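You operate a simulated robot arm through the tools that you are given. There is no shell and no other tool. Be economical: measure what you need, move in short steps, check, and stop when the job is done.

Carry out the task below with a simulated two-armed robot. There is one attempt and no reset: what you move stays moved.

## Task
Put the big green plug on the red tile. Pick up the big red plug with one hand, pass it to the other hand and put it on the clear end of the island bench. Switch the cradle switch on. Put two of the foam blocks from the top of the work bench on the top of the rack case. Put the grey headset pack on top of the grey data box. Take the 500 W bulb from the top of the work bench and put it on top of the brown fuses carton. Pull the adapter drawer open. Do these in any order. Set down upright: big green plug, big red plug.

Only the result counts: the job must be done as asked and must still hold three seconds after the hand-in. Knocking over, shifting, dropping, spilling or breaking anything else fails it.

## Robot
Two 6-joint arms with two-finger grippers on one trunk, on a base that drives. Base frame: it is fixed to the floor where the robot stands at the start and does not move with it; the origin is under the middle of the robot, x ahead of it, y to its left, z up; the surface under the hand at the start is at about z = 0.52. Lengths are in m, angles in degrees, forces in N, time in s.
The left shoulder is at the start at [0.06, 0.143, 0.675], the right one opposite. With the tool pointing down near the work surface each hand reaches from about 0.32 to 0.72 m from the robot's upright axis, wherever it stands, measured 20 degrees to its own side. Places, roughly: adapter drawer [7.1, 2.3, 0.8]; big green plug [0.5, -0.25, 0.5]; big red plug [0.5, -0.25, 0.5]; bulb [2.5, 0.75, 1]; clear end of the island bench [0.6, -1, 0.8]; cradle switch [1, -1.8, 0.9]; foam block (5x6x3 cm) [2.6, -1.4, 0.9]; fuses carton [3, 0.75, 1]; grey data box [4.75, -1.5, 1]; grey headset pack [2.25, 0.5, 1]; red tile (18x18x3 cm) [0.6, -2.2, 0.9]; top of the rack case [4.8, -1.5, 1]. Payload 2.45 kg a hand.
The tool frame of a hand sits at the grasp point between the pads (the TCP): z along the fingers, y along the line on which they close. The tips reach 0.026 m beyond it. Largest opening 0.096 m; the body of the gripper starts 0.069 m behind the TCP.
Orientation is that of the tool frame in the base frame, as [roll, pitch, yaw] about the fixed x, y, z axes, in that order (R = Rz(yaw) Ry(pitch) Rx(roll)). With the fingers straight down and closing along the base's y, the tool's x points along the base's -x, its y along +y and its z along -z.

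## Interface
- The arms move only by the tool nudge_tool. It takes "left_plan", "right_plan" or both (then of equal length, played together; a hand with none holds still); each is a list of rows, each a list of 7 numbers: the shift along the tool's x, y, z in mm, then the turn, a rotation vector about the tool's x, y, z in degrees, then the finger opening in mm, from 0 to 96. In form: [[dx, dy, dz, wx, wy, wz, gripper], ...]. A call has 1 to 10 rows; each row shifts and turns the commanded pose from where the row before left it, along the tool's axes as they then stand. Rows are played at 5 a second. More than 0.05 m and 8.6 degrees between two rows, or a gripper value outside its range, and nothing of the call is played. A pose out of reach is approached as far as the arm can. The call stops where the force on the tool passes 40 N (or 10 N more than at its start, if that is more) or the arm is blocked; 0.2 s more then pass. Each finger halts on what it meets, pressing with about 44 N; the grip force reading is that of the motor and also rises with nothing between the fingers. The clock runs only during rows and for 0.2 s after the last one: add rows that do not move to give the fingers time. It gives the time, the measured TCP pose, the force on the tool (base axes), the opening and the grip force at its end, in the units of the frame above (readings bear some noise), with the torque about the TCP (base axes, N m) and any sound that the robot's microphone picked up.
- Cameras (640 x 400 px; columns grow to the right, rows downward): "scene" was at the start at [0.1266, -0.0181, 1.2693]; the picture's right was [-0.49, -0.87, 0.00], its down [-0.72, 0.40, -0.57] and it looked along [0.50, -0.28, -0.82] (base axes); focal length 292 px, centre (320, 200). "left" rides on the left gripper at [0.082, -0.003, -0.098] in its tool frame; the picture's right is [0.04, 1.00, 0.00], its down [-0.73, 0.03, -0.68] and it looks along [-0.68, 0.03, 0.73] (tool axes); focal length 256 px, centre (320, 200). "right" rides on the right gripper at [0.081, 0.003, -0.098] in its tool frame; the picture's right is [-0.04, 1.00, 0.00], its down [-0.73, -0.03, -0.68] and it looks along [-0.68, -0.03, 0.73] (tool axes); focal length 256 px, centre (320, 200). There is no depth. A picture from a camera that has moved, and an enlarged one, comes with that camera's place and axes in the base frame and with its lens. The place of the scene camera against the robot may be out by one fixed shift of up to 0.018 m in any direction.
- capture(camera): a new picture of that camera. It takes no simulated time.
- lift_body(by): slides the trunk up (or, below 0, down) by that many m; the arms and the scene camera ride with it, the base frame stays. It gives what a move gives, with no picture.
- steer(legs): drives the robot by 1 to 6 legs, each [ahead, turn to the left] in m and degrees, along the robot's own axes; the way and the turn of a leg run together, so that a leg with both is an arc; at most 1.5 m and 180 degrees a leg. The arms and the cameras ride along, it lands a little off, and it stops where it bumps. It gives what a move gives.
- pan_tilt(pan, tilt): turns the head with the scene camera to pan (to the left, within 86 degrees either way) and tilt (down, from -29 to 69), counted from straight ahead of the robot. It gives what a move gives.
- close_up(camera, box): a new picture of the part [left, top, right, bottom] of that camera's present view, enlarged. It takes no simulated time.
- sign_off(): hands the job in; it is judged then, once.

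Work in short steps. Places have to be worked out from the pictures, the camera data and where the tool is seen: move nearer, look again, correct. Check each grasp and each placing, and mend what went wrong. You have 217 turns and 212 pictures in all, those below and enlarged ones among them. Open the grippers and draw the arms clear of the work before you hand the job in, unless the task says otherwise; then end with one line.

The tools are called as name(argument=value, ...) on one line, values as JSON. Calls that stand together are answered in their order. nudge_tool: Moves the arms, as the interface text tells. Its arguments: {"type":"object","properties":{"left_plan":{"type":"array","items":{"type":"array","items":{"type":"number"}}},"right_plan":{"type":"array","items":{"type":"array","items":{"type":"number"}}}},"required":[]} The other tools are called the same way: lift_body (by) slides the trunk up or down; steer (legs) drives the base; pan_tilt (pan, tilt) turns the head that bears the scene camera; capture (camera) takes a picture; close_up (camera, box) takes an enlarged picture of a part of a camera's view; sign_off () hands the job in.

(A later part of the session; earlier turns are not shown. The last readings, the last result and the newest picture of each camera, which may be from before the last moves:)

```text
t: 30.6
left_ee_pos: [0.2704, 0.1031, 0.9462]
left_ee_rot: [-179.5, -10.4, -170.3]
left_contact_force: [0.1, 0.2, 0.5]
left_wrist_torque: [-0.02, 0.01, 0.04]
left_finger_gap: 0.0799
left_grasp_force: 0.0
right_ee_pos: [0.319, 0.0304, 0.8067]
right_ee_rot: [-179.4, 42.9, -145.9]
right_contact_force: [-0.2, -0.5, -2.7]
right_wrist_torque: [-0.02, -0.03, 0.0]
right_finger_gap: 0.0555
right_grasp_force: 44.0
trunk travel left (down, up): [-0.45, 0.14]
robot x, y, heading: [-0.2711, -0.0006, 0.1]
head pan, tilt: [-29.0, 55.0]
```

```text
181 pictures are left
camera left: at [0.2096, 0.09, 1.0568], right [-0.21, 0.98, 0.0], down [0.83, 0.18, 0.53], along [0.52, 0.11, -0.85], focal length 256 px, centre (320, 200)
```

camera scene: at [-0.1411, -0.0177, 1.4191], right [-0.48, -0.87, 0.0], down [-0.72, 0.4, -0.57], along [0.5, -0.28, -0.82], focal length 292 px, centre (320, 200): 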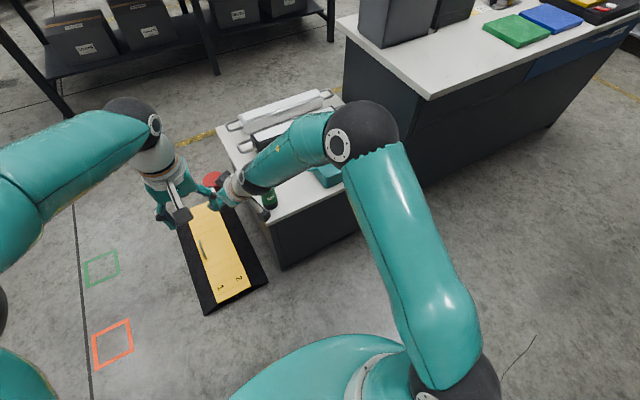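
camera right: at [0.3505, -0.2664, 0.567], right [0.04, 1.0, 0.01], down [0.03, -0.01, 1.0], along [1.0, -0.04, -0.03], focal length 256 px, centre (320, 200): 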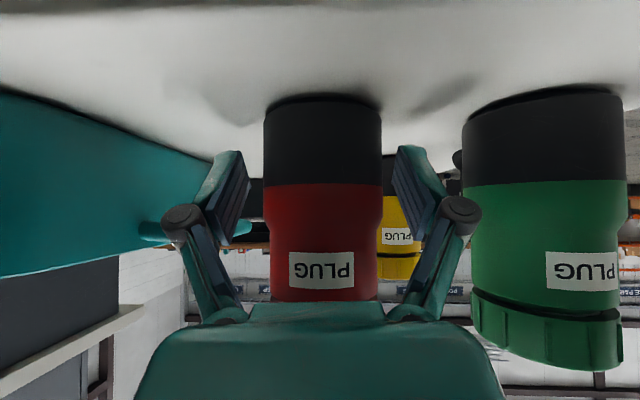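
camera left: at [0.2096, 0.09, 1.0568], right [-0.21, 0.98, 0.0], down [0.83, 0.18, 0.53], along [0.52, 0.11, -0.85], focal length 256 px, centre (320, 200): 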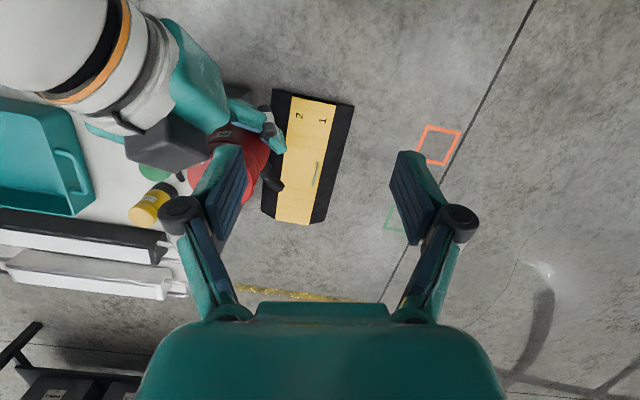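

nudge_tool(left_plan=[[-23, -40, 6, 0, 0, 0, 80], [-23, -40, 6, 0, 0, 0, 80], [0, 0, 0, 0, 0, 0, 80]])

capture(camera="left")

close_up(camera="scene", box=[100, 90, 310, 240])

```text
t: 31.4
left_ee_pos: [0.3263, 0.0323, 0.9249]
left_ee_rot: [-179.5, -10.5, -170.3]
left_contact_force: [-0.6, -0.7, 0.7]
left_wrist_torque: [-0.01, 0.01, -0.03]
left_finger_gap: 0.08
left_grasp_force: 0.1
right_ee_pos: [0.3197, 0.0314, 0.8071]
right_ee_rot: [-179.3, 43.0, -145.8]
right_contact_force: [-0.5, 0.4, -2.2]
right_wrist_torque: [-0.01, 0.01, -0.02]
right_finger_gap: 0.0554
right_grasp_force: 43.9
trunk travel left (down, up): [-0.45, 0.14]
robot x, y, heading: [-0.271, 0.0015, 0.1]
head pan, tilt: [-29.0, 55.0]
```

```text
180 pictures are left
camera left: at [0.2641, 0.0194, 1.0356], right [-0.21, 0.98, 0.0], down [0.83, 0.18, 0.53], along [0.52, 0.11, -0.85], focal length 256 px, centre (320, 200)
```

left: 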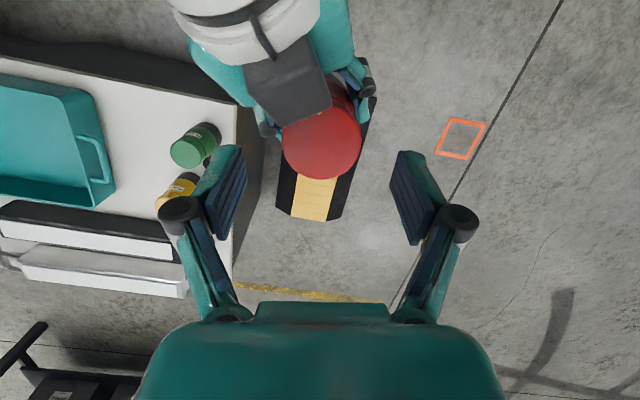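

```text
2.67 times, centred on (205, 165) of scene
camera zoom: at [-0.1429, -0.0176, 1.4193], right [-0.48, -0.87, 0.0], down [-0.72, 0.4, -0.57], along [0.5, -0.28, -0.82], focal length 778 px, centre (627, 293)
```

zoom: 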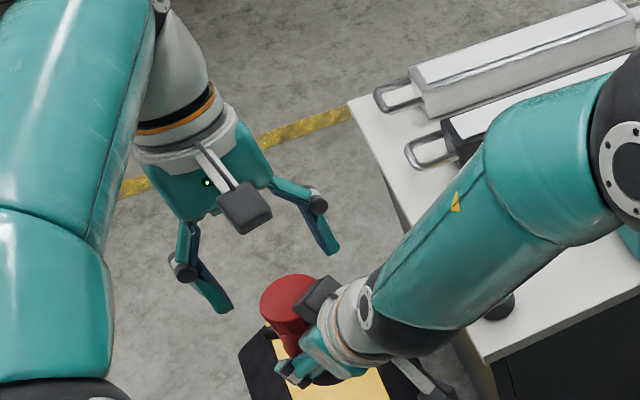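

nudge_tool(left_plan=[[0, 0, 0, 1.1, 0, -5.9, 80], [0, 0, 0, 1.1, 0, -5.9, 80], [-3, 0, 28, 0, 0, 0, 80], [0, 0, 0, 0, 0, 0, 80]])

capture(camera="left")

close_up(camera="scene", box=[100, 90, 310, 240])

```text
t: 32.4
left_ee_pos: [0.3251, 0.0305, 0.8973]
left_ee_rot: [-179.4, -10.4, -158.2]
left_contact_force: [0.0, -0.2, 0.3]
left_wrist_torque: [0.01, -0.03, 0.02]
left_finger_gap: 0.0798
left_grasp_force: 0.0
right_ee_pos: [0.3207, 0.0304, 0.806]
right_ee_rot: [-179.3, 43.0, -145.9]
right_contact_force: [0.0, 0.9, -3.7]
right_wrist_torque: [-0.04, -0.01, 0.02]
right_finger_gap: 0.0555
right_grasp_force: 44.1
trunk travel left (down, up): [-0.45, 0.14]
robot x, y, heading: [-0.2733, 0.0038, 0.0]
head pan, tilt: [-29.0, 55.0]
```

```text
178 pictures are left
camera left: at [0.2677, 0.0055, 1.008], right [-0.41, 0.91, 0.0], down [0.77, 0.35, 0.53], along [0.49, 0.22, -0.85], focal length 256 px, centre (320, 200)
```

left: 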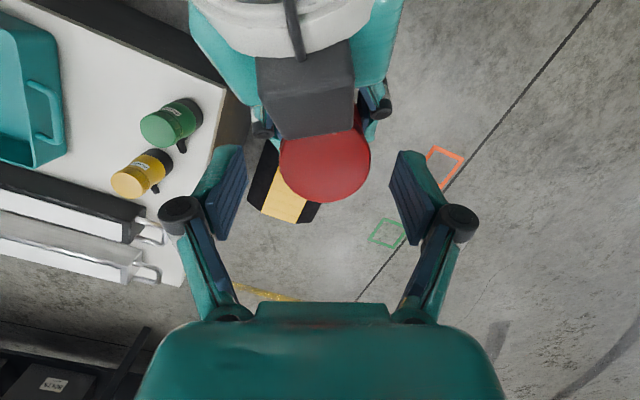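

```text
2.67 times, centred on (205, 165) of scene
camera zoom: at [-0.1423, -0.0177, 1.4192], right [-0.48, -0.87, 0.0], down [-0.72, 0.4, -0.57], along [0.5, -0.28, -0.82], focal length 778 px, centre (627, 293)
```

zoom: 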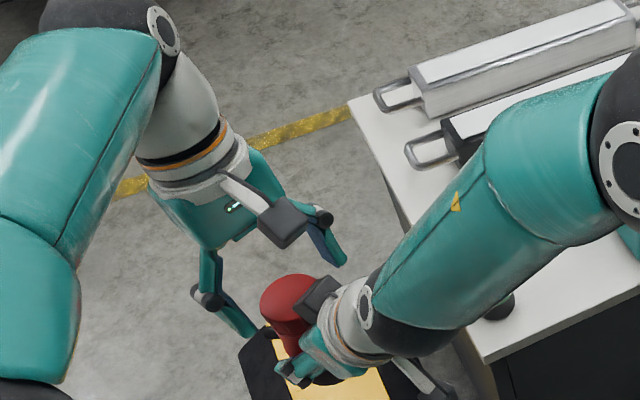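

nudge_tool(left_plan=[[0, 1, 17, 0, 0, 0, 80], [0, 0, 16, 0, 0, 0, 80], [0, 0, 0, 0, 0, 0, 80]])

capture(camera="left")

close_up(camera="scene", box=[100, 90, 310, 240])

```text
t: 33.2
left_ee_pos: [0.3193, 0.0288, 0.8646]
left_ee_rot: [-179.6, -10.6, -158.2]
left_contact_force: [0.0, 0.5, -0.8]
left_wrist_torque: [-0.01, -0.01, -0.04]
left_finger_gap: 0.0798
left_grasp_force: 0.1
right_ee_pos: [0.3196, 0.0307, 0.8063]
right_ee_rot: [-179.5, 42.9, -145.9]
right_contact_force: [-0.1, -0.3, -3.5]
right_wrist_torque: [-0.02, 0.04, -0.03]
right_finger_gap: 0.0557
right_grasp_force: 44.3
trunk travel left (down, up): [-0.45, 0.14]
robot x, y, heading: [-0.2658, -0.0021, 0.0]
head pan, tilt: [-29.0, 55.0]
```

```text
176 pictures are left
camera left: at [0.2617, 0.0031, 0.9753], right [-0.41, 0.91, 0.0], down [0.77, 0.35, 0.53], along [0.49, 0.22, -0.85], focal length 256 px, centre (320, 200)
```

left: 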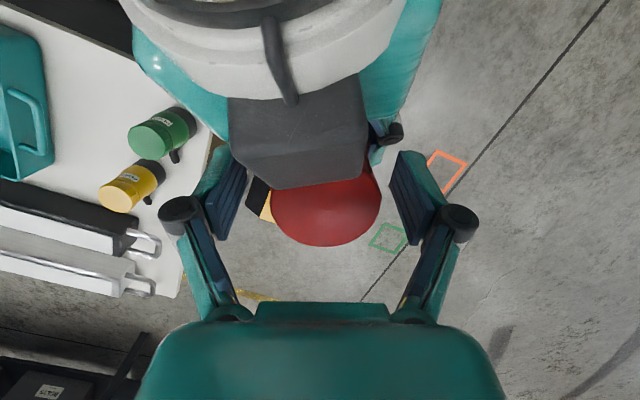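

```text
2.67 times, centred on (205, 165) of scene
camera zoom: at [-0.1422, -0.0178, 1.4192], right [-0.48, -0.87, 0.0], down [-0.72, 0.4, -0.57], along [0.5, -0.28, -0.82], focal length 778 px, centre (627, 293)
```

zoom: 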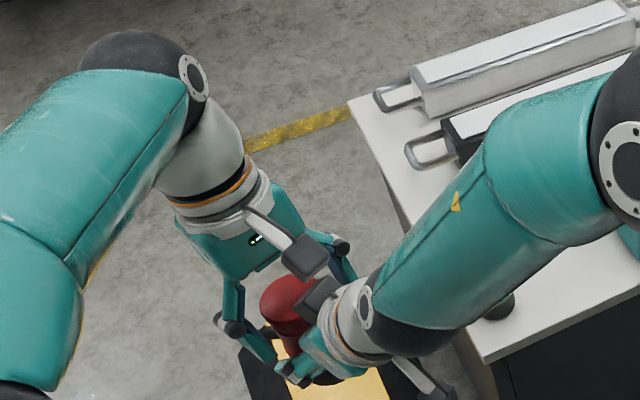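

Cap is between the left fingers without contact. Nudge 3 mm and close the left hand.

nudge_tool(left_plan=[[0, 3, 0, 0, 0, 0, 80], [0, 0, 0, 0, 0, 0, 65], [0, 0, 0, 0, 0, 0, 50], [0, 0, 0, 0, 0, 0, 30], [0, 0, 0, 0, 0, 0, 30], [0, 0, 0, 0, 0, 0, 30]])

capture(camera="left")

```text
t: 34.6
left_ee_pos: [0.319, 0.0281, 0.8647]
left_ee_rot: [-179.0, -10.4, -158.3]
left_contact_force: [11.6, -28.2, 8.9]
left_wrist_torque: [-0.72, -0.22, 0.56]
left_finger_gap: 0.0613
left_grasp_force: 23.7
right_ee_pos: [0.3185, 0.0316, 0.8057]
right_ee_rot: [-179.4, 42.6, -145.7]
right_contact_force: [-11.5, 27.3, -10.8]
right_wrist_torque: [-0.91, -0.45, -0.57]
right_finger_gap: 0.0554
right_grasp_force: 44.5
trunk travel left (down, up): [-0.45, 0.14]
robot x, y, heading: [-0.2676, 0.0049, 0.1]
head pan, tilt: [-29.0, 55.0]
```

```text
174 pictures are left
camera left: at [0.2607, 0.0035, 0.9764], right [-0.41, 0.91, -0.01], down [0.77, 0.35, 0.53], along [0.49, 0.21, -0.85], focal length 256 px, centre (320, 200)
```

left: 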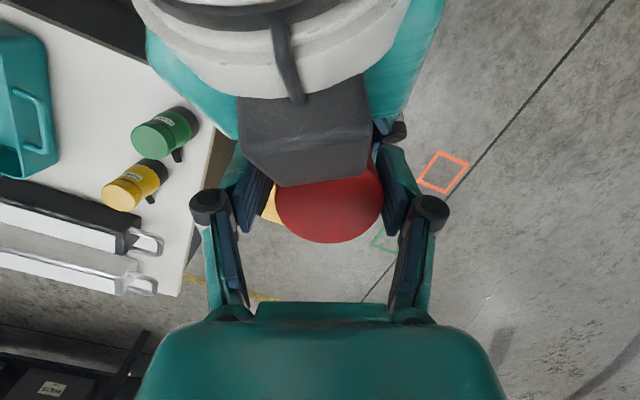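

The +y finger met the cap first; shift the left hand ~5 mm along its closing line so both pads seat.

nudge_tool(left_plan=[[0, 3, 0, 0, 0, 0, 30], [0, 3, 0, 0, 0, 0, 30], [0, 0, 0, 0, 0, 0, 30], [0, 0, 0, 0, 0, 0, 30]])

capture(camera="left")

```text
t: 35.2
left_ee_pos: [0.3164, 0.0296, 0.8652]
left_ee_rot: [-178.7, -10.5, -158.3]
left_contact_force: [-0.2, -1.8, -0.4]
left_wrist_torque: [0.27, 0.13, 0.42]
left_finger_gap: 0.0612
left_grasp_force: 23.3
right_ee_pos: [0.316, 0.0338, 0.8058]
right_ee_rot: [-179.6, 42.5, -145.4]
right_contact_force: [0.2, 1.5, -1.5]
right_wrist_torque: [-0.37, -0.13, -0.4]
right_finger_gap: 0.0556
right_grasp_force: 43.7
trunk travel left (down, up): [-0.45, 0.14]
robot x, y, heading: [-0.2705, 0.0009, -0.1]
head pan, tilt: [-29.0, 55.0]
stopped in row 2 (left hand): the force on the tool passed its limit at 42 N (the readings are from after the stop); the commanded pose is now the measured one
```

```text
173 pictures are left
camera left: at [0.2592, 0.0056, 0.9765], right [-0.41, 0.91, -0.02], down [0.77, 0.35, 0.53], along [0.49, 0.21, -0.85], focal length 256 px, centre (320, 200)
```

left: 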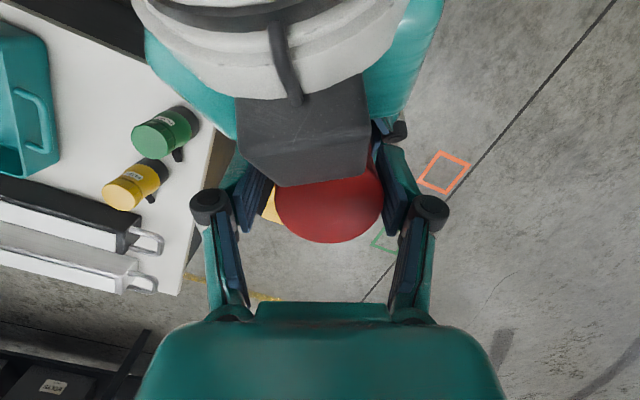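

The reaction sign says the -y finger pressed first, so I shift the other way.

nudge_tool(left_plan=[[0, -3, 0, 0, 0, 0, 30], [0, -3, 0, 0, 0, 0, 30], [0, -2, 0, 0, 0, 0, 30], [0, 0, 0, 0, 0, 0, 30]])

close_up(camera="left", box=[190, 90, 450, 280])

close_up(camera="scene", box=[140, 130, 280, 230])

```text
t: 36.2
left_ee_pos: [0.3201, 0.0257, 0.8663]
left_ee_rot: [-179.2, -10.6, -158.2]
left_contact_force: [-14.1, 32.6, 7.3]
left_wrist_torque: [0.59, 0.69, 0.24]
left_finger_gap: 0.0601
left_grasp_force: 23.0
right_ee_pos: [0.3191, 0.0304, 0.8069]
right_ee_rot: [-179.6, 42.7, -146.1]
right_contact_force: [14.8, -31.5, -11.1]
right_wrist_torque: [1.35, 0.19, -0.21]
right_finger_gap: 0.0553
right_grasp_force: 44.2
trunk travel left (down, up): [-0.45, 0.14]
robot x, y, heading: [-0.2666, -0.0018, 0.2]
head pan, tilt: [-29.0, 55.0]
```

```text
2.11 times, centred on (320, 185) of left
camera zoom: at [0.2619, 0.0008, 0.9772], right [-0.41, 0.91, -0.01], down [0.77, 0.35, 0.53], along [0.49, 0.21, -0.85], focal length 539 px, centre (320, 232)
```

zoom: 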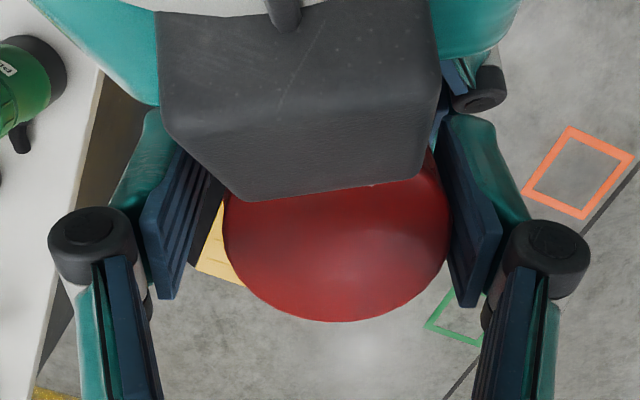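

```text
4.00 times, centred on (210, 180) of scene
camera zoom: at [-0.1421, -0.0178, 1.4192], right [-0.48, -0.87, 0.0], down [-0.72, 0.4, -0.57], along [0.5, -0.28, -0.82], focal length 1167 px, centre (760, 280)
```

zoom: 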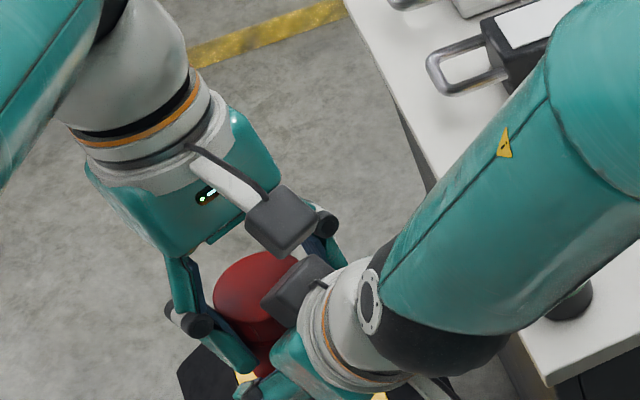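

The left fingers were clamping onto the right hand's black box beside the cap. I open, shift the left hand 8 mm forward, and close again.

nudge_tool(left_plan=[[0, 0, 0, 0, 0, 0, 80], [0, 0, 0, 0, 0, 0, 80], [-9, 4, 0, 0, 0, 0, 80], [0, 0, 0, 0, 0, 0, 50], [0, 0, 0, 0, 0, 0, 30], [0, 0, 0, 0, 0, 0, 30], [0, 0, 0, 0, 0, 0, 30]])

close_up(camera="left", box=[190, 90, 450, 280])

```text
t: 37.8
left_ee_pos: [0.3276, 0.0335, 0.865]
left_ee_rot: [-179.2, -10.4, -158.2]
left_contact_force: [-8.9, 35.3, 14.9]
left_wrist_torque: [0.99, 0.8, -0.13]
left_finger_gap: 0.0516
left_grasp_force: 44.2
right_ee_pos: [0.3183, 0.0298, 0.8037]
right_ee_rot: [-179.7, 42.5, -146.0]
right_contact_force: [9.6, -34.6, -16.6]
right_wrist_torque: [1.11, -0.07, -0.25]
right_finger_gap: 0.0555
right_grasp_force: 44.2
trunk travel left (down, up): [-0.45, 0.14]
robot x, y, heading: [-0.2713, -0.005, 0.0]
head pan, tilt: [-29.0, 55.0]
```

```text
2.11 times, centred on (320, 185) of left
camera zoom: at [0.2689, 0.0078, 0.9755], right [-0.41, 0.91, -0.01], down [0.77, 0.35, 0.54], along [0.49, 0.21, -0.84], focal length 539 px, centre (320, 232)
```

zoom: 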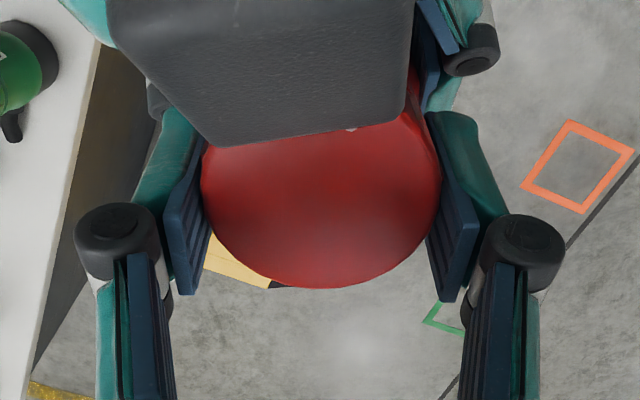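

Now the left holds the cap (51.6 mm, 44 N). Relieve the side force, then open the right hand.

nudge_tool(left_plan=[[0, 3, 0, 0, 0, 0, 30], [0, 0, 0, 0, 0, 0, 30]])

nudge_tool(right_plan=[[0, 0, 0, 0, 0, 0, 60], [0, 0, 0, 0, 0, 0, 75], [0, 0, 0, 0, 0, 0, 90], [0, 0, 0, 0, 0, 0, 90]])

capture(camera="right")

```text
t: 38.4
left_ee_pos: [0.3252, 0.0348, 0.864]
left_ee_rot: [-179.1, -10.3, -158.5]
left_contact_force: [-4.4, 30.4, 17.8]
left_wrist_torque: [1.1, 0.41, -0.1]
left_finger_gap: 0.0514
left_grasp_force: 44.0
right_ee_pos: [0.3163, 0.0314, 0.8048]
right_ee_rot: [-179.7, 42.3, -145.8]
right_contact_force: [5.8, -29.7, -20.5]
right_wrist_torque: [0.64, 0.04, -0.21]
right_finger_gap: 0.0553
right_grasp_force: 43.7
trunk travel left (down, up): [-0.45, 0.14]
robot x, y, heading: [-0.2733, -0.0015, 0.0]
head pan, tilt: [-29.0, 55.0]
```

```text
t: 39.4
left_ee_pos: [0.3249, 0.0304, 0.8627]
left_ee_rot: [-178.6, -10.6, -158.3]
left_contact_force: [0.2, -0.3, -2.9]
left_wrist_torque: [0.01, -0.02, 0.01]
left_finger_gap: 0.0515
left_grasp_force: 44.6
right_ee_pos: [0.3177, 0.0336, 0.8082]
right_ee_rot: [-179.4, 42.8, -145.2]
right_contact_force: [0.3, 0.3, -0.9]
right_wrist_torque: [0.02, -0.03, -0.03]
right_finger_gap: 0.0899
right_grasp_force: 0.0
trunk travel left (down, up): [-0.45, 0.14]
robot x, y, heading: [-0.2693, 0.0022, 0.2]
head pan, tilt: [-29.0, 55.0]
```

```text
169 pictures are left
camera right: at [0.2096, -0.0342, 0.8259], right [-0.54, 0.84, 0.02], down [0.08, 0.03, 1.0], along [0.84, 0.54, -0.08], focal length 256 px, centre (320, 200)
```

right: 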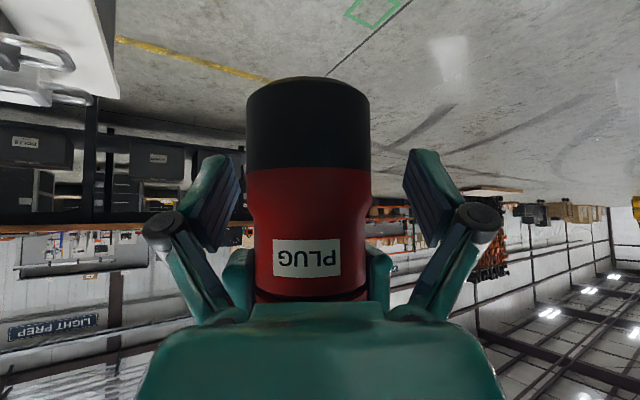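

Handover worked: the plug hangs from the left hand alone. I draw the right hand back horizontally so its box clears the left camera.

nudge_tool(right_plan=[[14, 0, -14, 0, 0, 0, 90], [29, 0, -28, 0, 0, 0, 90], [29, 0, -28, 0, 0, 0, 90], [29, -15, -28, 0, 0, 0, 90]])

capture(camera="scene")

```text
t: 40.4
left_ee_pos: [0.3253, 0.0316, 0.8649]
left_ee_rot: [-178.6, -10.4, -158.5]
left_contact_force: [1.0, 0.4, -2.8]
left_wrist_torque: [-0.01, -0.03, 0.0]
left_finger_gap: 0.0516
left_grasp_force: 43.5
right_ee_pos: [0.2093, -0.0277, 0.8408]
right_ee_rot: [-178.6, 41.7, -145.6]
right_contact_force: [-0.1, 0.5, 0.0]
right_wrist_torque: [0.03, 0.0, 0.04]
right_finger_gap: 0.0901
right_grasp_force: 0.0
right hand out of reach, approached as far as the arm can: row 2, 3, 4
trunk travel left (down, up): [-0.45, 0.14]
robot x, y, heading: [-0.2674, -0.0006, -0.0]
head pan, tilt: [-29.0, 55.0]
```

```text
168 pictures are left
camera scene: at [-0.1429, -0.0182, 1.4192], right [-0.48, -0.87, 0.0], down [-0.72, 0.4, -0.57], along [0.5, -0.28, -0.82], focal length 292 px, centre (320, 200)
```

scene: 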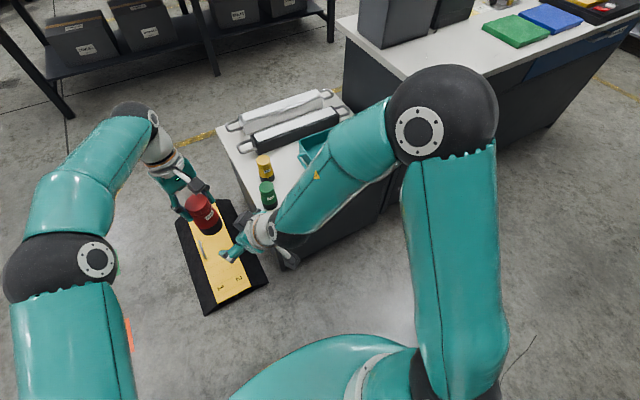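

nudge_tool(left_plan=[[0, 30, 0, 0, 0, 0, 30], [0, 30, 0, 0, 0, 0, 30], [0, 30, 0, 0, 0, 0, 30], [0, 30, 0, 0, 0, 0, 30], [0, 0, 0, 0, 0, 0, 30], [0, 0, 0, 0, 0, 0, 30], [0, 0, 0, 0, 0, 0, 30], [0, 0, 0, 0, 0, 0, 30], [0, 0, 0, 0, 0, 0, 30]], right_plan=[[0, -40, 0, 5.5, 0, 5.8, 90], [0, -40, 0, 5.5, 0, 5.8, 90], [0, -40, 0, 5.5, 0, 5.8, 90], [0, -40, 0, 5.5, 0, 5.8, 90], [0, 0, 0, 0, 8.3, 0, 90], [0, 0, 0, 0, 8.3, 0, 90], [0, 0, 0, 0, 8.3, 0, 90], [0, 0, 0, 0, 8.3, 0, 90], [0, 0, 0, 0, 8.3, 0, 90]])

capture(camera="scene")

```text
t: 42.4
left_ee_pos: [0.2808, 0.1419, 0.8609]
left_ee_rot: [-178.7, -10.4, -158.4]
left_contact_force: [0.8, -0.3, -2.4]
left_wrist_torque: [0.0, 0.0, -0.03]
left_finger_gap: 0.0517
left_grasp_force: 43.6
right_ee_pos: [0.2726, -0.1735, 0.8393]
right_ee_rot: [-179.4, 1.2, -177.5]
right_contact_force: [-0.7, 0.4, 0.0]
right_wrist_torque: [-0.04, -0.02, 0.0]
right_finger_gap: 0.09
right_grasp_force: 0.1
trunk travel left (down, up): [-0.45, 0.14]
robot x, y, heading: [-0.2656, 0.0013, 0.2]
head pan, tilt: [-29.0, 55.0]
```

```text
167 pictures are left
camera scene: at [-0.1416, -0.0177, 1.4191], right [-0.48, -0.87, 0.0], down [-0.72, 0.4, -0.57], along [0.5, -0.28, -0.82], focal length 292 px, centre (320, 200)
```

scene: 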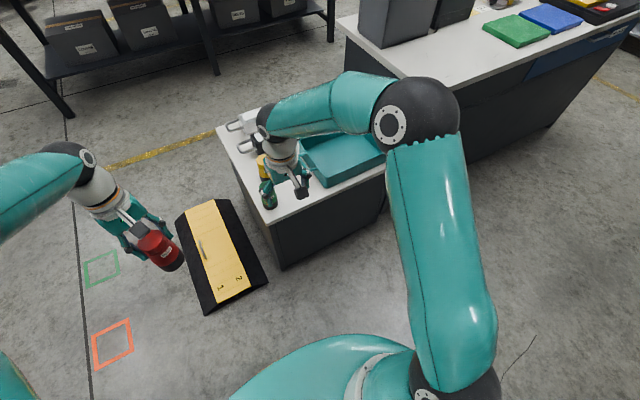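

Plug hangs upright in the left hand. Drive forward 0.15 and lower the trunk to pick up the green plug with the right hand.

steer(legs=[[0.15, 0]])

lift_body(by=-0.13)

capture(camera="right")

```text
t: 43.8
left_ee_pos: [0.4317, 0.143, 0.8604]
left_ee_rot: [-178.7, -10.5, -158.2]
left_contact_force: [0.9, -0.4, -2.7]
left_wrist_torque: [0.0, 0.04, -0.01]
left_finger_gap: 0.0513
left_grasp_force: 43.8
right_ee_pos: [0.4249, -0.1722, 0.8389]
right_ee_rot: [-179.4, 1.3, -177.4]
right_contact_force: [1.0, 0.3, 0.0]
right_wrist_torque: [0.0, 0.04, -0.02]
right_finger_gap: 0.09
right_grasp_force: 0.0
trunk travel left (down, up): [-0.45, 0.14]
robot x, y, heading: [-0.1211, 0.0024, 0.2]
head pan, tilt: [-29.0, 55.0]
```

```text
t: 45.3
left_ee_pos: [0.4299, 0.1419, 0.7318]
left_ee_rot: [-178.7, -10.4, -158.2]
left_contact_force: [-0.4, -0.8, -2.4]
left_wrist_torque: [0.0, -0.06, 0.01]
left_finger_gap: 0.0516
left_grasp_force: 44.0
right_ee_pos: [0.4247, -0.1709, 0.7105]
right_ee_rot: [-179.3, 1.4, -177.5]
right_contact_force: [0.7, 0.3, 1.2]
right_wrist_torque: [-0.01, 0.02, -0.03]
right_finger_gap: 0.09
right_grasp_force: 0.1
trunk travel left (down, up): [-0.32, 0.27]
robot x, y, heading: [-0.1196, 0.0021, -0.0]
head pan, tilt: [-29.0, 55.0]
```

```text
166 pictures are left
camera right: at [0.3381, -0.1707, 0.8082], right [0.0, 1.0, -0.01], down [0.72, 0.01, 0.7], along [0.7, -0.01, -0.72], focal length 256 px, centre (320, 200)
```

right: 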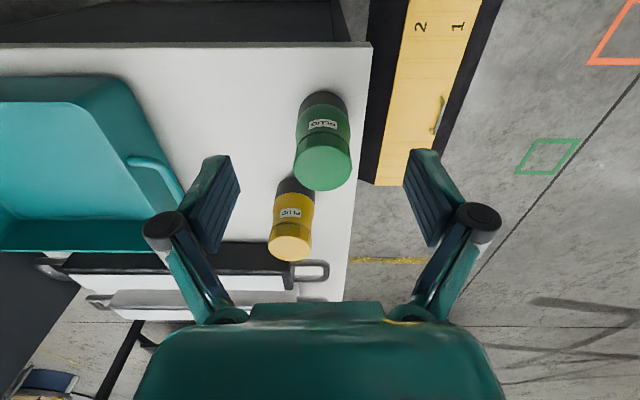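

nudge_tool(right_plan=[[-27, 0, 0, 0, 0, -7.5, 84], [-27, 0, 10, 0, 0, -7.5, 84], [0, 0, 0, 0, 0, 0, 84]])

capture(camera="right")

```text
t: 46.1
left_ee_pos: [0.4311, 0.1432, 0.7309]
left_ee_rot: [-178.7, -10.4, -158.1]
left_contact_force: [-0.9, -0.6, -3.1]
left_wrist_torque: [-0.01, -0.03, 0.01]
left_finger_gap: 0.0515
left_grasp_force: 43.6
right_ee_pos: [0.4776, -0.1657, 0.7014]
right_ee_rot: [-179.0, 1.2, -162.5]
right_contact_force: [0.1, -0.4, 0.6]
right_wrist_torque: [0.0, 0.0, -0.01]
right_finger_gap: 0.084
right_grasp_force: 0.0
trunk travel left (down, up): [-0.32, 0.27]
robot x, y, heading: [-0.1175, 0.0006, 0.1]
head pan, tilt: [-29.0, 55.0]
```

```text
165 pictures are left
camera right: at [0.3949, -0.1856, 0.7993], right [-0.26, 0.96, -0.02], down [0.69, 0.2, 0.69], along [0.67, 0.17, -0.72], focal length 256 px, centre (320, 200)
```

right: 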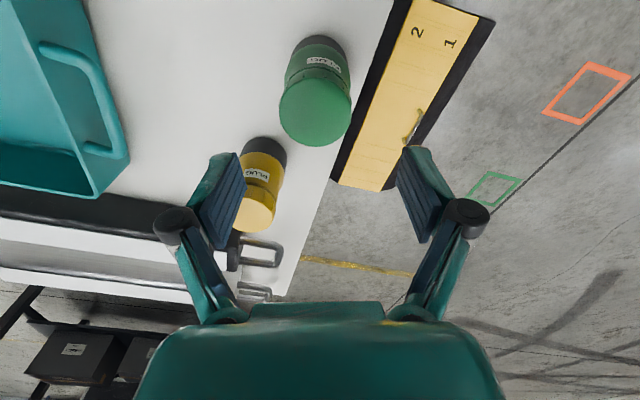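

nudge_tool(right_plan=[[5, -3, 40, 0, 0, 0, 84], [0, 0, 40, 0, 0, 0, 84], [0, 0, 46, 0, 0, 0, 84], [0, 0, 0, 0, 0, 0, 60], [0, 0, 0, 0, 0, 0, 30], [0, 0, 0, 0, 0, 0, 30], [0, 0, 0, 0, 0, 0, 30]])

capture(camera="right")

```text
t: 47.7
left_ee_pos: [0.4299, 0.1435, 0.7317]
left_ee_rot: [-178.7, -10.4, -158.2]
left_contact_force: [0.9, -0.8, -1.7]
left_wrist_torque: [-0.01, -0.01, -0.06]
left_finger_gap: 0.0515
left_grasp_force: 44.0
right_ee_pos: [0.4759, -0.1739, 0.5739]
right_ee_rot: [-178.8, 1.2, -162.5]
right_contact_force: [-0.4, 2.7, 3.9]
right_wrist_torque: [0.36, 0.1, -0.01]
right_finger_gap: 0.0573
right_grasp_force: 44.4
trunk travel left (down, up): [-0.32, 0.27]
robot x, y, heading: [-0.1202, -0.0002, 0.3]
head pan, tilt: [-29.0, 55.0]
```

```text
164 pictures are left
camera right: at [0.3938, -0.1941, 0.6718], right [-0.26, 0.97, -0.02], down [0.69, 0.2, 0.69], along [0.67, 0.17, -0.72], focal length 256 px, centre (320, 200)
```

right: 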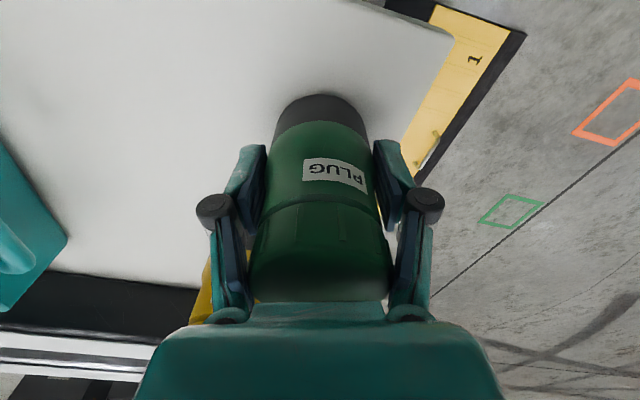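

Green gripped (57 mm). Lift it, back off, and raise the trunk fully.

nudge_tool(right_plan=[[0, 0, -15, 0, 0, 0, 30], [0, 0, -40, 0, 0, 0, 30], [0, 0, -40, 0, 0, 0, 30]])

lift_body(by=0.26)

steer(legs=[[-0.15, 0], [0, -90]])

pan_tilt(pan=0, tilt=40)

capture(camera="scene")

```text
t: 48.5
left_ee_pos: [0.4311, 0.1435, 0.7322]
left_ee_rot: [-178.7, -10.4, -158.2]
left_contact_force: [0.0, 0.5, -3.1]
left_wrist_torque: [0.01, -0.06, 0.0]
left_finger_gap: 0.0516
left_grasp_force: 44.3
right_ee_pos: [0.4773, -0.1687, 0.6702]
right_ee_rot: [-178.9, 1.2, -162.5]
right_contact_force: [0.0, 0.3, -3.4]
right_wrist_torque: [0.01, 0.02, 0.0]
right_finger_gap: 0.0571
right_grasp_force: 44.4
trunk travel left (down, up): [-0.32, 0.27]
robot x, y, heading: [-0.1163, -0.0006, 0.3]
head pan, tilt: [-29.0, 55.0]
```

```text
t: 51.2
left_ee_pos: [0.4315, 0.1432, 0.9904]
left_ee_rot: [-178.7, -10.5, -158.2]
left_contact_force: [-0.2, -0.3, -2.9]
left_wrist_torque: [0.02, 0.0, 0.01]
left_finger_gap: 0.0515
left_grasp_force: 43.8
right_ee_pos: [0.4775, -0.1703, 0.9283]
right_ee_rot: [-178.9, 1.2, -162.5]
right_contact_force: [0.7, -1.0, -2.8]
right_wrist_torque: [0.04, 0.01, 0.0]
right_finger_gap: 0.0571
right_grasp_force: 44.2
trunk travel left (down, up): [-0.58, 0.01]
robot x, y, heading: [-0.1147, 0.0008, -0.3]
head pan, tilt: [-29.0, 55.0]
```

```text
t: 55.9
left_ee_pos: [0.0342, -0.4863, 0.9911]
left_ee_rot: [-178.9, -10.5, 129.6]
left_contact_force: [-1.1, 0.1, -3.4]
left_wrist_torque: [0.0, -0.07, -0.03]
left_finger_gap: 0.0516
left_grasp_force: 44.0
right_ee_pos: [-0.2498, -0.6253, 0.9272]
right_ee_rot: [-179.1, 1.2, 125.2]
right_contact_force: [-0.8, -0.4, -3.3]
right_wrist_torque: [0.06, -0.08, 0.0]
right_finger_gap: 0.057
right_grasp_force: 44.2
trunk travel left (down, up): [-0.58, 0.01]
robot x, y, heading: [-0.204, 0.0161, -74.6]
head pan, tilt: [-29.0, 55.0]
stopped in leg 2: the robot was blocked; the commanded pose is now the measured one
```

```text
t: 56.8
left_ee_pos: [0.0381, -0.4846, 0.9924]
left_ee_rot: [-178.7, -10.5, 129.5]
left_contact_force: [0.1, 0.3, -2.0]
left_wrist_torque: [0.0, 0.03, -0.01]
left_finger_gap: 0.0517
left_grasp_force: 44.1
right_ee_pos: [-0.2461, -0.6239, 0.9296]
right_ee_rot: [-178.9, 1.3, 125.1]
right_contact_force: [-0.3, -0.1, -2.4]
right_wrist_torque: [0.02, 0.01, -0.01]
right_finger_gap: 0.0571
right_grasp_force: 44.1
trunk travel left (down, up): [-0.58, 0.01]
robot x, y, heading: [-0.2064, 0.0164, -74.2]
head pan, tilt: [0.0, 40.0]
```

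```text
163 pictures are left
camera scene: at [-0.1626, -0.1065, 1.5697], right [-0.96, -0.27, 0.0], down [-0.17, 0.62, -0.76], along [0.2, -0.74, -0.64], focal length 292 px, centre (320, 200)
```

scene: 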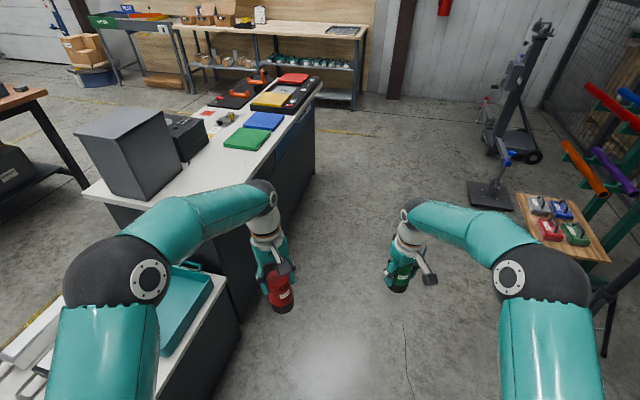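

The turn was blocked at heading -74°. I look around the base to find what's touching.

pan_tilt(pan=60, tilt=65)

capture(camera="scene")

pan_tilt(pan=-80, tilt=50)

capture(camera="scene")

```text
t: 58.1
left_ee_pos: [0.0375, -0.4852, 0.992]
left_ee_rot: [-178.7, -10.5, 129.5]
left_contact_force: [-0.3, 0.4, -3.1]
left_wrist_torque: [0.0, -0.03, 0.0]
left_finger_gap: 0.0514
left_grasp_force: 44.0
right_ee_pos: [-0.2462, -0.6246, 0.9297]
right_ee_rot: [-179.0, 1.2, 125.1]
right_contact_force: [0.0, 0.4, -3.8]
right_wrist_torque: [0.01, 0.0, 0.04]
right_finger_gap: 0.0571
right_grasp_force: 43.8
trunk travel left (down, up): [-0.58, 0.01]
robot x, y, heading: [-0.2076, 0.0197, -74.4]
head pan, tilt: [60.0, 65.0]
```

```text
162 pictures are left
camera scene: at [-0.1269, -0.0396, 1.5376], right [-0.25, -0.97, 0.0], down [-0.88, 0.23, -0.42], along [0.41, -0.1, -0.91], focal length 292 px, centre (320, 200)
```

scene: 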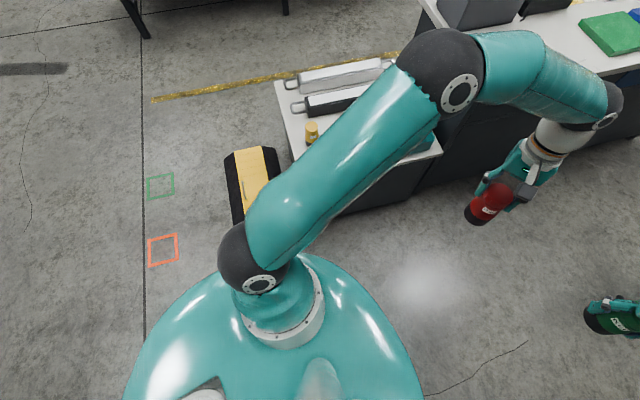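

```text
t: 60.3
left_ee_pos: [0.0381, -0.4848, 0.9922]
left_ee_rot: [-178.7, -10.4, 129.6]
left_contact_force: [0.0, 0.5, -3.3]
left_wrist_torque: [0.02, 0.0, 0.05]
left_finger_gap: 0.0515
left_grasp_force: 44.1
right_ee_pos: [-0.2467, -0.6232, 0.9294]
right_ee_rot: [-179.0, 1.2, 125.2]
right_contact_force: [-0.3, 0.9, -3.3]
right_wrist_torque: [0.05, -0.01, -0.02]
right_finger_gap: 0.0571
right_grasp_force: 44.2
trunk travel left (down, up): [-0.58, 0.01]
robot x, y, heading: [-0.2047, 0.0221, -74.1]
head pan, tilt: [-80.0, 50.0]
```

```text
161 pictures are left
camera scene: at [-0.2551, -0.0577, 1.5557], right [-0.43, 0.9, 0.0], down [0.69, 0.33, -0.64], along [-0.58, -0.28, -0.77], focal length 292 px, centre (320, 200)
```

scene: 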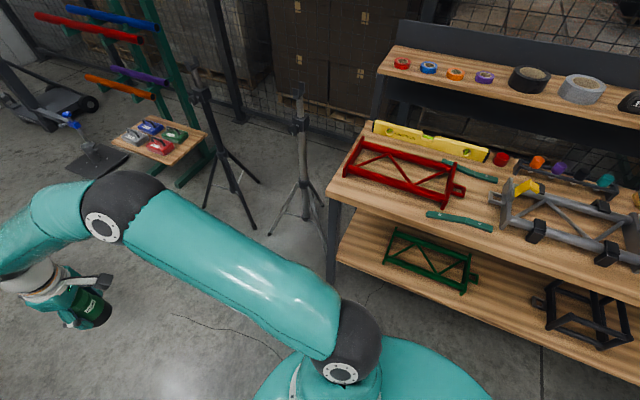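

Nothing seems to touch visibly; perhaps the base's rear meets the bench behind. I drive ahead a little on this heading, then finish the turn.

steer(legs=[[0.25, 0], [0, -16]])

pan_tilt(pan=30, tilt=55)

capture(camera="scene")

```text
t: 63.2
left_ee_pos: [-0.0438, -0.7726, 0.9926]
left_ee_rot: [-178.7, -10.5, 113.6]
left_contact_force: [-0.5, -0.1, -2.4]
left_wrist_torque: [0.0, 0.0, -0.01]
left_finger_gap: 0.0514
left_grasp_force: 44.1
right_ee_pos: [-0.3536, -0.8294, 0.9287]
right_ee_rot: [-179.0, 1.2, 109.5]
right_contact_force: [-0.5, 0.6, -2.8]
right_wrist_torque: [0.04, 0.0, 0.02]
right_finger_gap: 0.0569
right_grasp_force: 44.3
trunk travel left (down, up): [-0.58, 0.01]
robot x, y, heading: [-0.1227, -0.2249, -90.3]
head pan, tilt: [-80.0, 50.0]
```

```text
t: 65.1
left_ee_pos: [-0.0408, -0.7737, 0.9927]
left_ee_rot: [-178.6, -10.5, 113.6]
left_contact_force: [0.4, -0.2, -3.3]
left_wrist_torque: [-0.01, -0.03, 0.01]
left_finger_gap: 0.0513
left_grasp_force: 43.9
right_ee_pos: [-0.3521, -0.8282, 0.9298]
right_ee_rot: [-179.0, 1.3, 109.3]
right_contact_force: [-0.4, -0.7, -2.8]
right_wrist_torque: [0.02, 0.01, 0.01]
right_finger_gap: 0.0571
right_grasp_force: 44.2
trunk travel left (down, up): [-0.58, 0.01]
robot x, y, heading: [-0.1264, -0.2211, -90.4]
head pan, tilt: [30.0, 55.0]
```

```text
160 pictures are left
camera scene: at [-0.0848, -0.3311, 1.5491], right [-0.87, -0.49, 0.0], down [-0.4, 0.71, -0.57], along [0.28, -0.5, -0.82], focal length 292 px, centre (320, 200)
```

scene: 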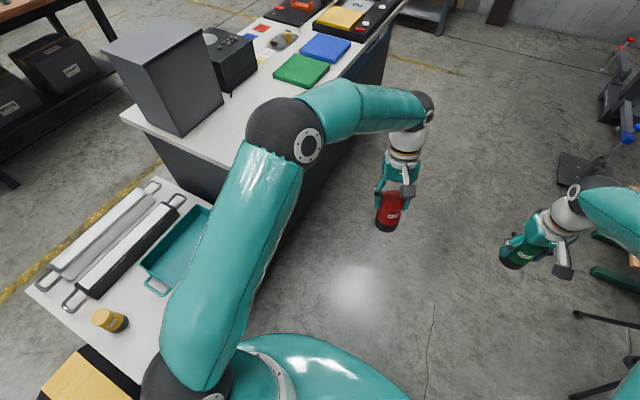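

Clear now. Drive along -y to y≈-1.12 and turn to face the island bench.

steer(legs=[[0.9, 0], [0, 90]])

pan_tilt(pan=0, tilt=45)

capture(camera="scene")

```text
t: 73.5
left_ee_pos: [0.4471, -1.1662, 0.9914]
left_ee_rot: [-178.5, -10.7, -168.1]
left_contact_force: [0.5, 0.8, -4.0]
left_wrist_torque: [-0.08, 0.04, 0.03]
left_finger_gap: 0.0512
left_grasp_force: 43.7
right_ee_pos: [0.4402, -1.4815, 0.9295]
right_ee_rot: [-178.7, 0.9, -172.4]
right_contact_force: [1.6, 1.6, -1.0]
right_wrist_torque: [-0.07, 0.11, 0.01]
right_finger_gap: 0.0568
right_grasp_force: 43.5
trunk travel left (down, up): [-0.58, 0.01]
robot x, y, heading: [-0.1302, -1.2058, -9.8]
head pan, tilt: [30.0, 55.0]
stopped in leg 2: the robot was blocked; the commanded pose is now the measured one
```

```text
t: 74.4
left_ee_pos: [0.4467, -1.1705, 0.9935]
left_ee_rot: [-178.6, -10.4, -168.1]
left_contact_force: [0.1, -0.1, -2.2]
left_wrist_torque: [0.02, 0.0, 0.02]
left_finger_gap: 0.0515
left_grasp_force: 44.3
right_ee_pos: [0.4376, -1.4872, 0.9303]
right_ee_rot: [-178.9, 1.0, -172.4]
right_contact_force: [0.9, -0.7, -1.8]
right_wrist_torque: [-0.01, 0.02, -0.01]
right_finger_gap: 0.0567
right_grasp_force: 44.1
trunk travel left (down, up): [-0.58, 0.01]
robot x, y, heading: [-0.1232, -1.211, -9.7]
head pan, tilt: [0.0, 45.0]
```

```text
159 pictures are left
camera scene: at [0.0171, -1.2153, 1.5625], right [-0.17, -0.99, 0.0], down [-0.7, 0.12, -0.71], along [0.7, -0.12, -0.71], focal length 292 px, centre (320, 200)
```

scene: 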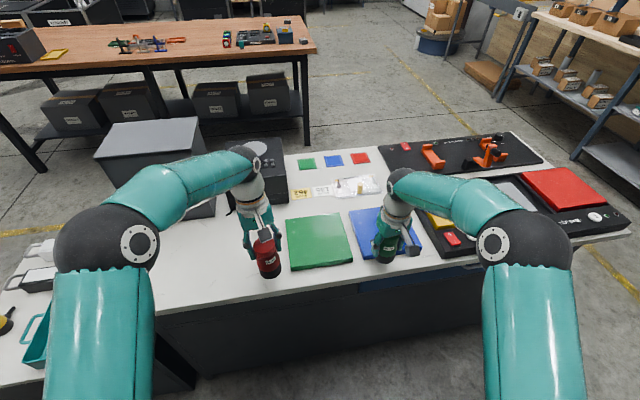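

Blocked again near heading -10°. I check the right-rear side for what's there.

pan_tilt(pan=-86, tilt=45)

capture(camera="scene")

pan_tilt(pan=86, tilt=45)

capture(camera="scene")

```text
t: 76.0
left_ee_pos: [0.4459, -1.1702, 0.9932]
left_ee_rot: [-178.7, -10.4, -168.0]
left_contact_force: [1.4, 0.0, -2.7]
left_wrist_torque: [0.01, -0.05, 0.02]
left_finger_gap: 0.0514
left_grasp_force: 44.2
right_ee_pos: [0.4377, -1.4867, 0.9303]
right_ee_rot: [-178.9, 1.1, -172.4]
right_contact_force: [-0.1, 0.7, -3.3]
right_wrist_torque: [-0.02, 0.04, -0.01]
right_finger_gap: 0.0568
right_grasp_force: 43.9
trunk travel left (down, up): [-0.58, 0.01]
robot x, y, heading: [-0.1263, -1.2034, -9.7]
head pan, tilt: [-85.9, 45.0]
```

```text
158 pictures are left
camera scene: at [-0.0713, -1.2821, 1.5626], right [-1.0, 0.1, 0.0], down [0.07, 0.7, -0.71], along [-0.07, -0.7, -0.71], focal length 292 px, centre (320, 200)
```

scene: 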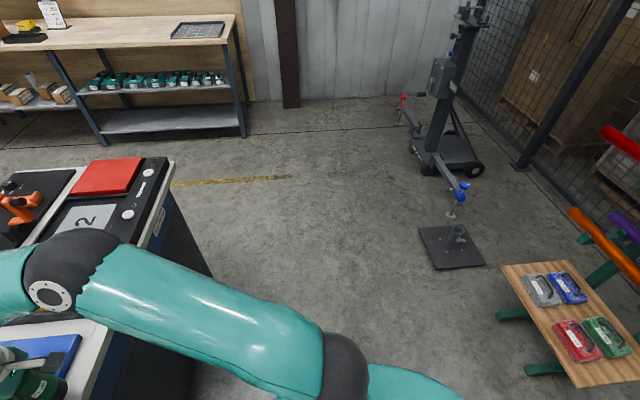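

```text
t: 78.6
left_ee_pos: [0.4452, -1.1701, 0.9937]
left_ee_rot: [-178.7, -10.5, -168.1]
left_contact_force: [0.5, 0.9, -2.9]
left_wrist_torque: [-0.02, -0.03, 0.01]
left_finger_gap: 0.0515
left_grasp_force: 44.1
right_ee_pos: [0.4374, -1.4867, 0.9307]
right_ee_rot: [-178.9, 1.1, -172.4]
right_contact_force: [0.2, -0.1, -3.3]
right_wrist_torque: [0.01, 0.01, -0.01]
right_finger_gap: 0.0565
right_grasp_force: 44.2
trunk travel left (down, up): [-0.58, 0.01]
robot x, y, heading: [-0.1272, -1.2078, -9.7]
head pan, tilt: [85.9, 45.0]
```

```text
157 pictures are left
camera scene: at [-0.0437, -1.1222, 1.5626], right [0.97, -0.24, 0.0], down [-0.17, -0.69, -0.71], along [0.17, 0.69, -0.71], focal length 292 px, centre (320, 200)
```

scene: 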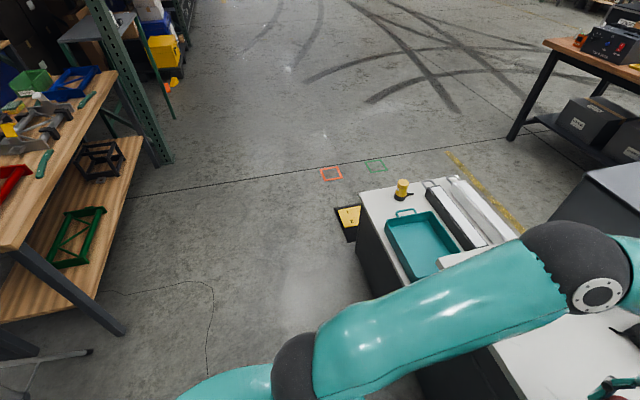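

I accept this heading. Drive ahead 0.09 m so the left hand reaches the clear end, and look with the left camera.

steer(legs=[[0.09, 0]])

pan_tilt(pan=15, tilt=50)

capture(camera="scene")

capture(camera="left")

```text
t: 79.7
left_ee_pos: [0.5349, -1.1848, 0.9924]
left_ee_rot: [-178.7, -10.5, -168.0]
left_contact_force: [0.8, 1.3, -3.4]
left_wrist_torque: [0.02, 0.03, 0.01]
left_finger_gap: 0.0515
left_grasp_force: 43.8
right_ee_pos: [0.5273, -1.5006, 0.9287]
right_ee_rot: [-179.0, 1.0, -172.2]
right_contact_force: [1.5, 0.0, -3.0]
right_wrist_torque: [-0.03, 0.08, 0.01]
right_finger_gap: 0.0567
right_grasp_force: 43.9
trunk travel left (down, up): [-0.58, 0.01]
robot x, y, heading: [-0.0447, -1.2224, -9.8]
head pan, tilt: [85.9, 45.0]
```

```text
t: 81.1
left_ee_pos: [0.5346, -1.1842, 0.9943]
left_ee_rot: [-178.7, -10.5, -167.9]
left_contact_force: [0.4, 0.4, -2.5]
left_wrist_torque: [0.0, 0.01, -0.05]
left_finger_gap: 0.0514
left_grasp_force: 44.1
right_ee_pos: [0.5261, -1.4992, 0.9306]
right_ee_rot: [-178.9, 1.1, -172.2]
right_contact_force: [-0.5, 1.1, -3.2]
right_wrist_torque: [0.01, -0.03, -0.01]
right_finger_gap: 0.0567
right_grasp_force: 44.0
trunk travel left (down, up): [-0.58, 0.01]
robot x, y, heading: [-0.0417, -1.2215, -9.6]
head pan, tilt: [15.0, 50.0]
```

```text
156 pictures are left
camera scene: at [0.1013, -1.209, 1.5556], right [0.09, -1.0, 0.0], down [-0.76, -0.07, -0.64], along [0.64, 0.06, -0.77], focal length 292 px, centre (320, 200)
```

scene: 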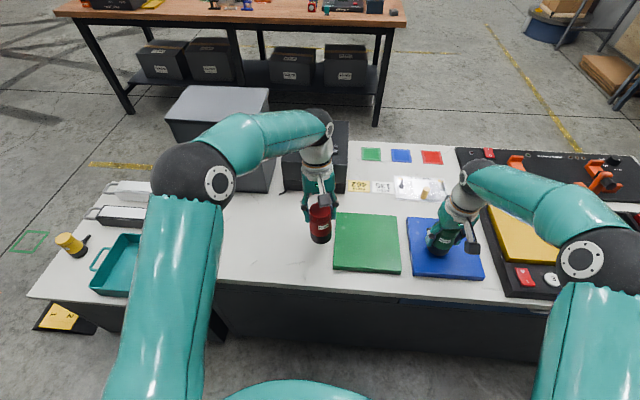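

```text
155 pictures are left
camera left: at [0.4718, -1.1987, 1.1046], right [-0.25, 0.97, -0.02], down [0.82, 0.22, 0.53], along [0.52, 0.12, -0.85], focal length 256 px, centre (320, 200)
```

left: 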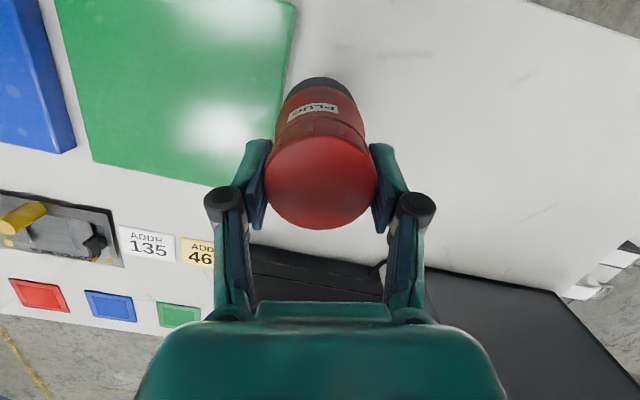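

nudge_tool(left_plan=[[-17, 38, -3, 0, 0, 0, 30], [-17, 38, -3, 0, 0, 0, 30], [-17, 38, -3, 0, 0, 0, 30], [-17, 38, -3, 0, 0, 0, 30], [0, 0, 0, 0, 0, 0, 30]])

capture(camera="left")

close_up(camera="scene", box=[180, 90, 420, 290])

```text
t: 82.3
left_ee_pos: [0.569, -1.0241, 0.991]
left_ee_rot: [-178.8, -10.4, -168.2]
left_contact_force: [-0.1, -0.3, -3.9]
left_wrist_torque: [0.0, -0.05, -0.01]
left_finger_gap: 0.0515
left_grasp_force: 43.5
right_ee_pos: [0.5264, -1.5006, 0.9306]
right_ee_rot: [-178.9, 1.1, -172.2]
right_contact_force: [-0.3, -0.3, -3.2]
right_wrist_torque: [0.02, 0.01, 0.01]
right_finger_gap: 0.0571
right_grasp_force: 44.0
trunk travel left (down, up): [-0.58, 0.01]
robot x, y, heading: [-0.0396, -1.2229, -9.9]
head pan, tilt: [15.0, 50.0]
```

```text
154 pictures are left
camera left: at [0.5075, -1.0376, 1.1011], right [-0.25, 0.97, -0.02], down [0.82, 0.22, 0.53], along [0.52, 0.12, -0.85], focal length 256 px, centre (320, 200)
```

left: 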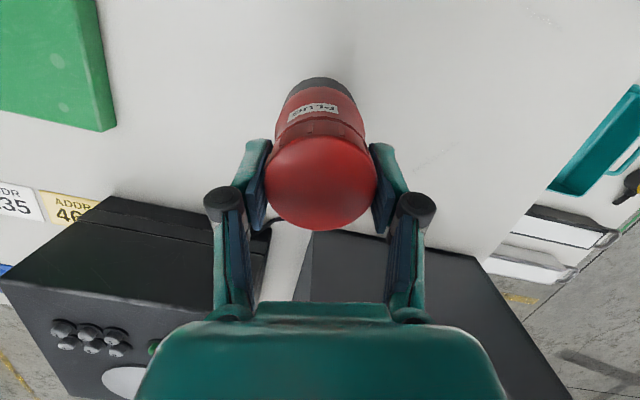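

```text
2.00 times, centred on (300, 190) of scene
camera zoom: at [0.1011, -1.2095, 1.5556], right [0.09, -1.0, 0.0], down [-0.76, -0.07, -0.64], along [0.64, 0.06, -0.77], focal length 584 px, centre (360, 220)
```

zoom: 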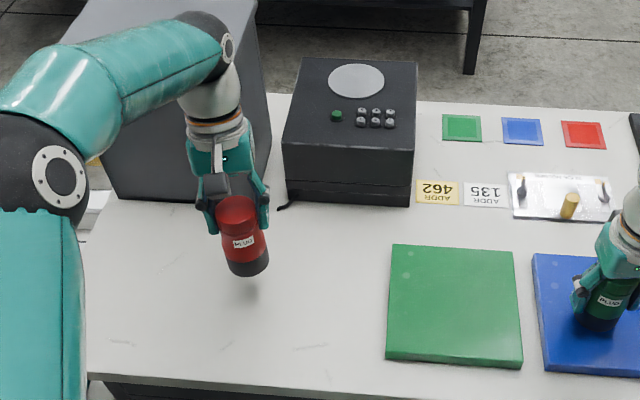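

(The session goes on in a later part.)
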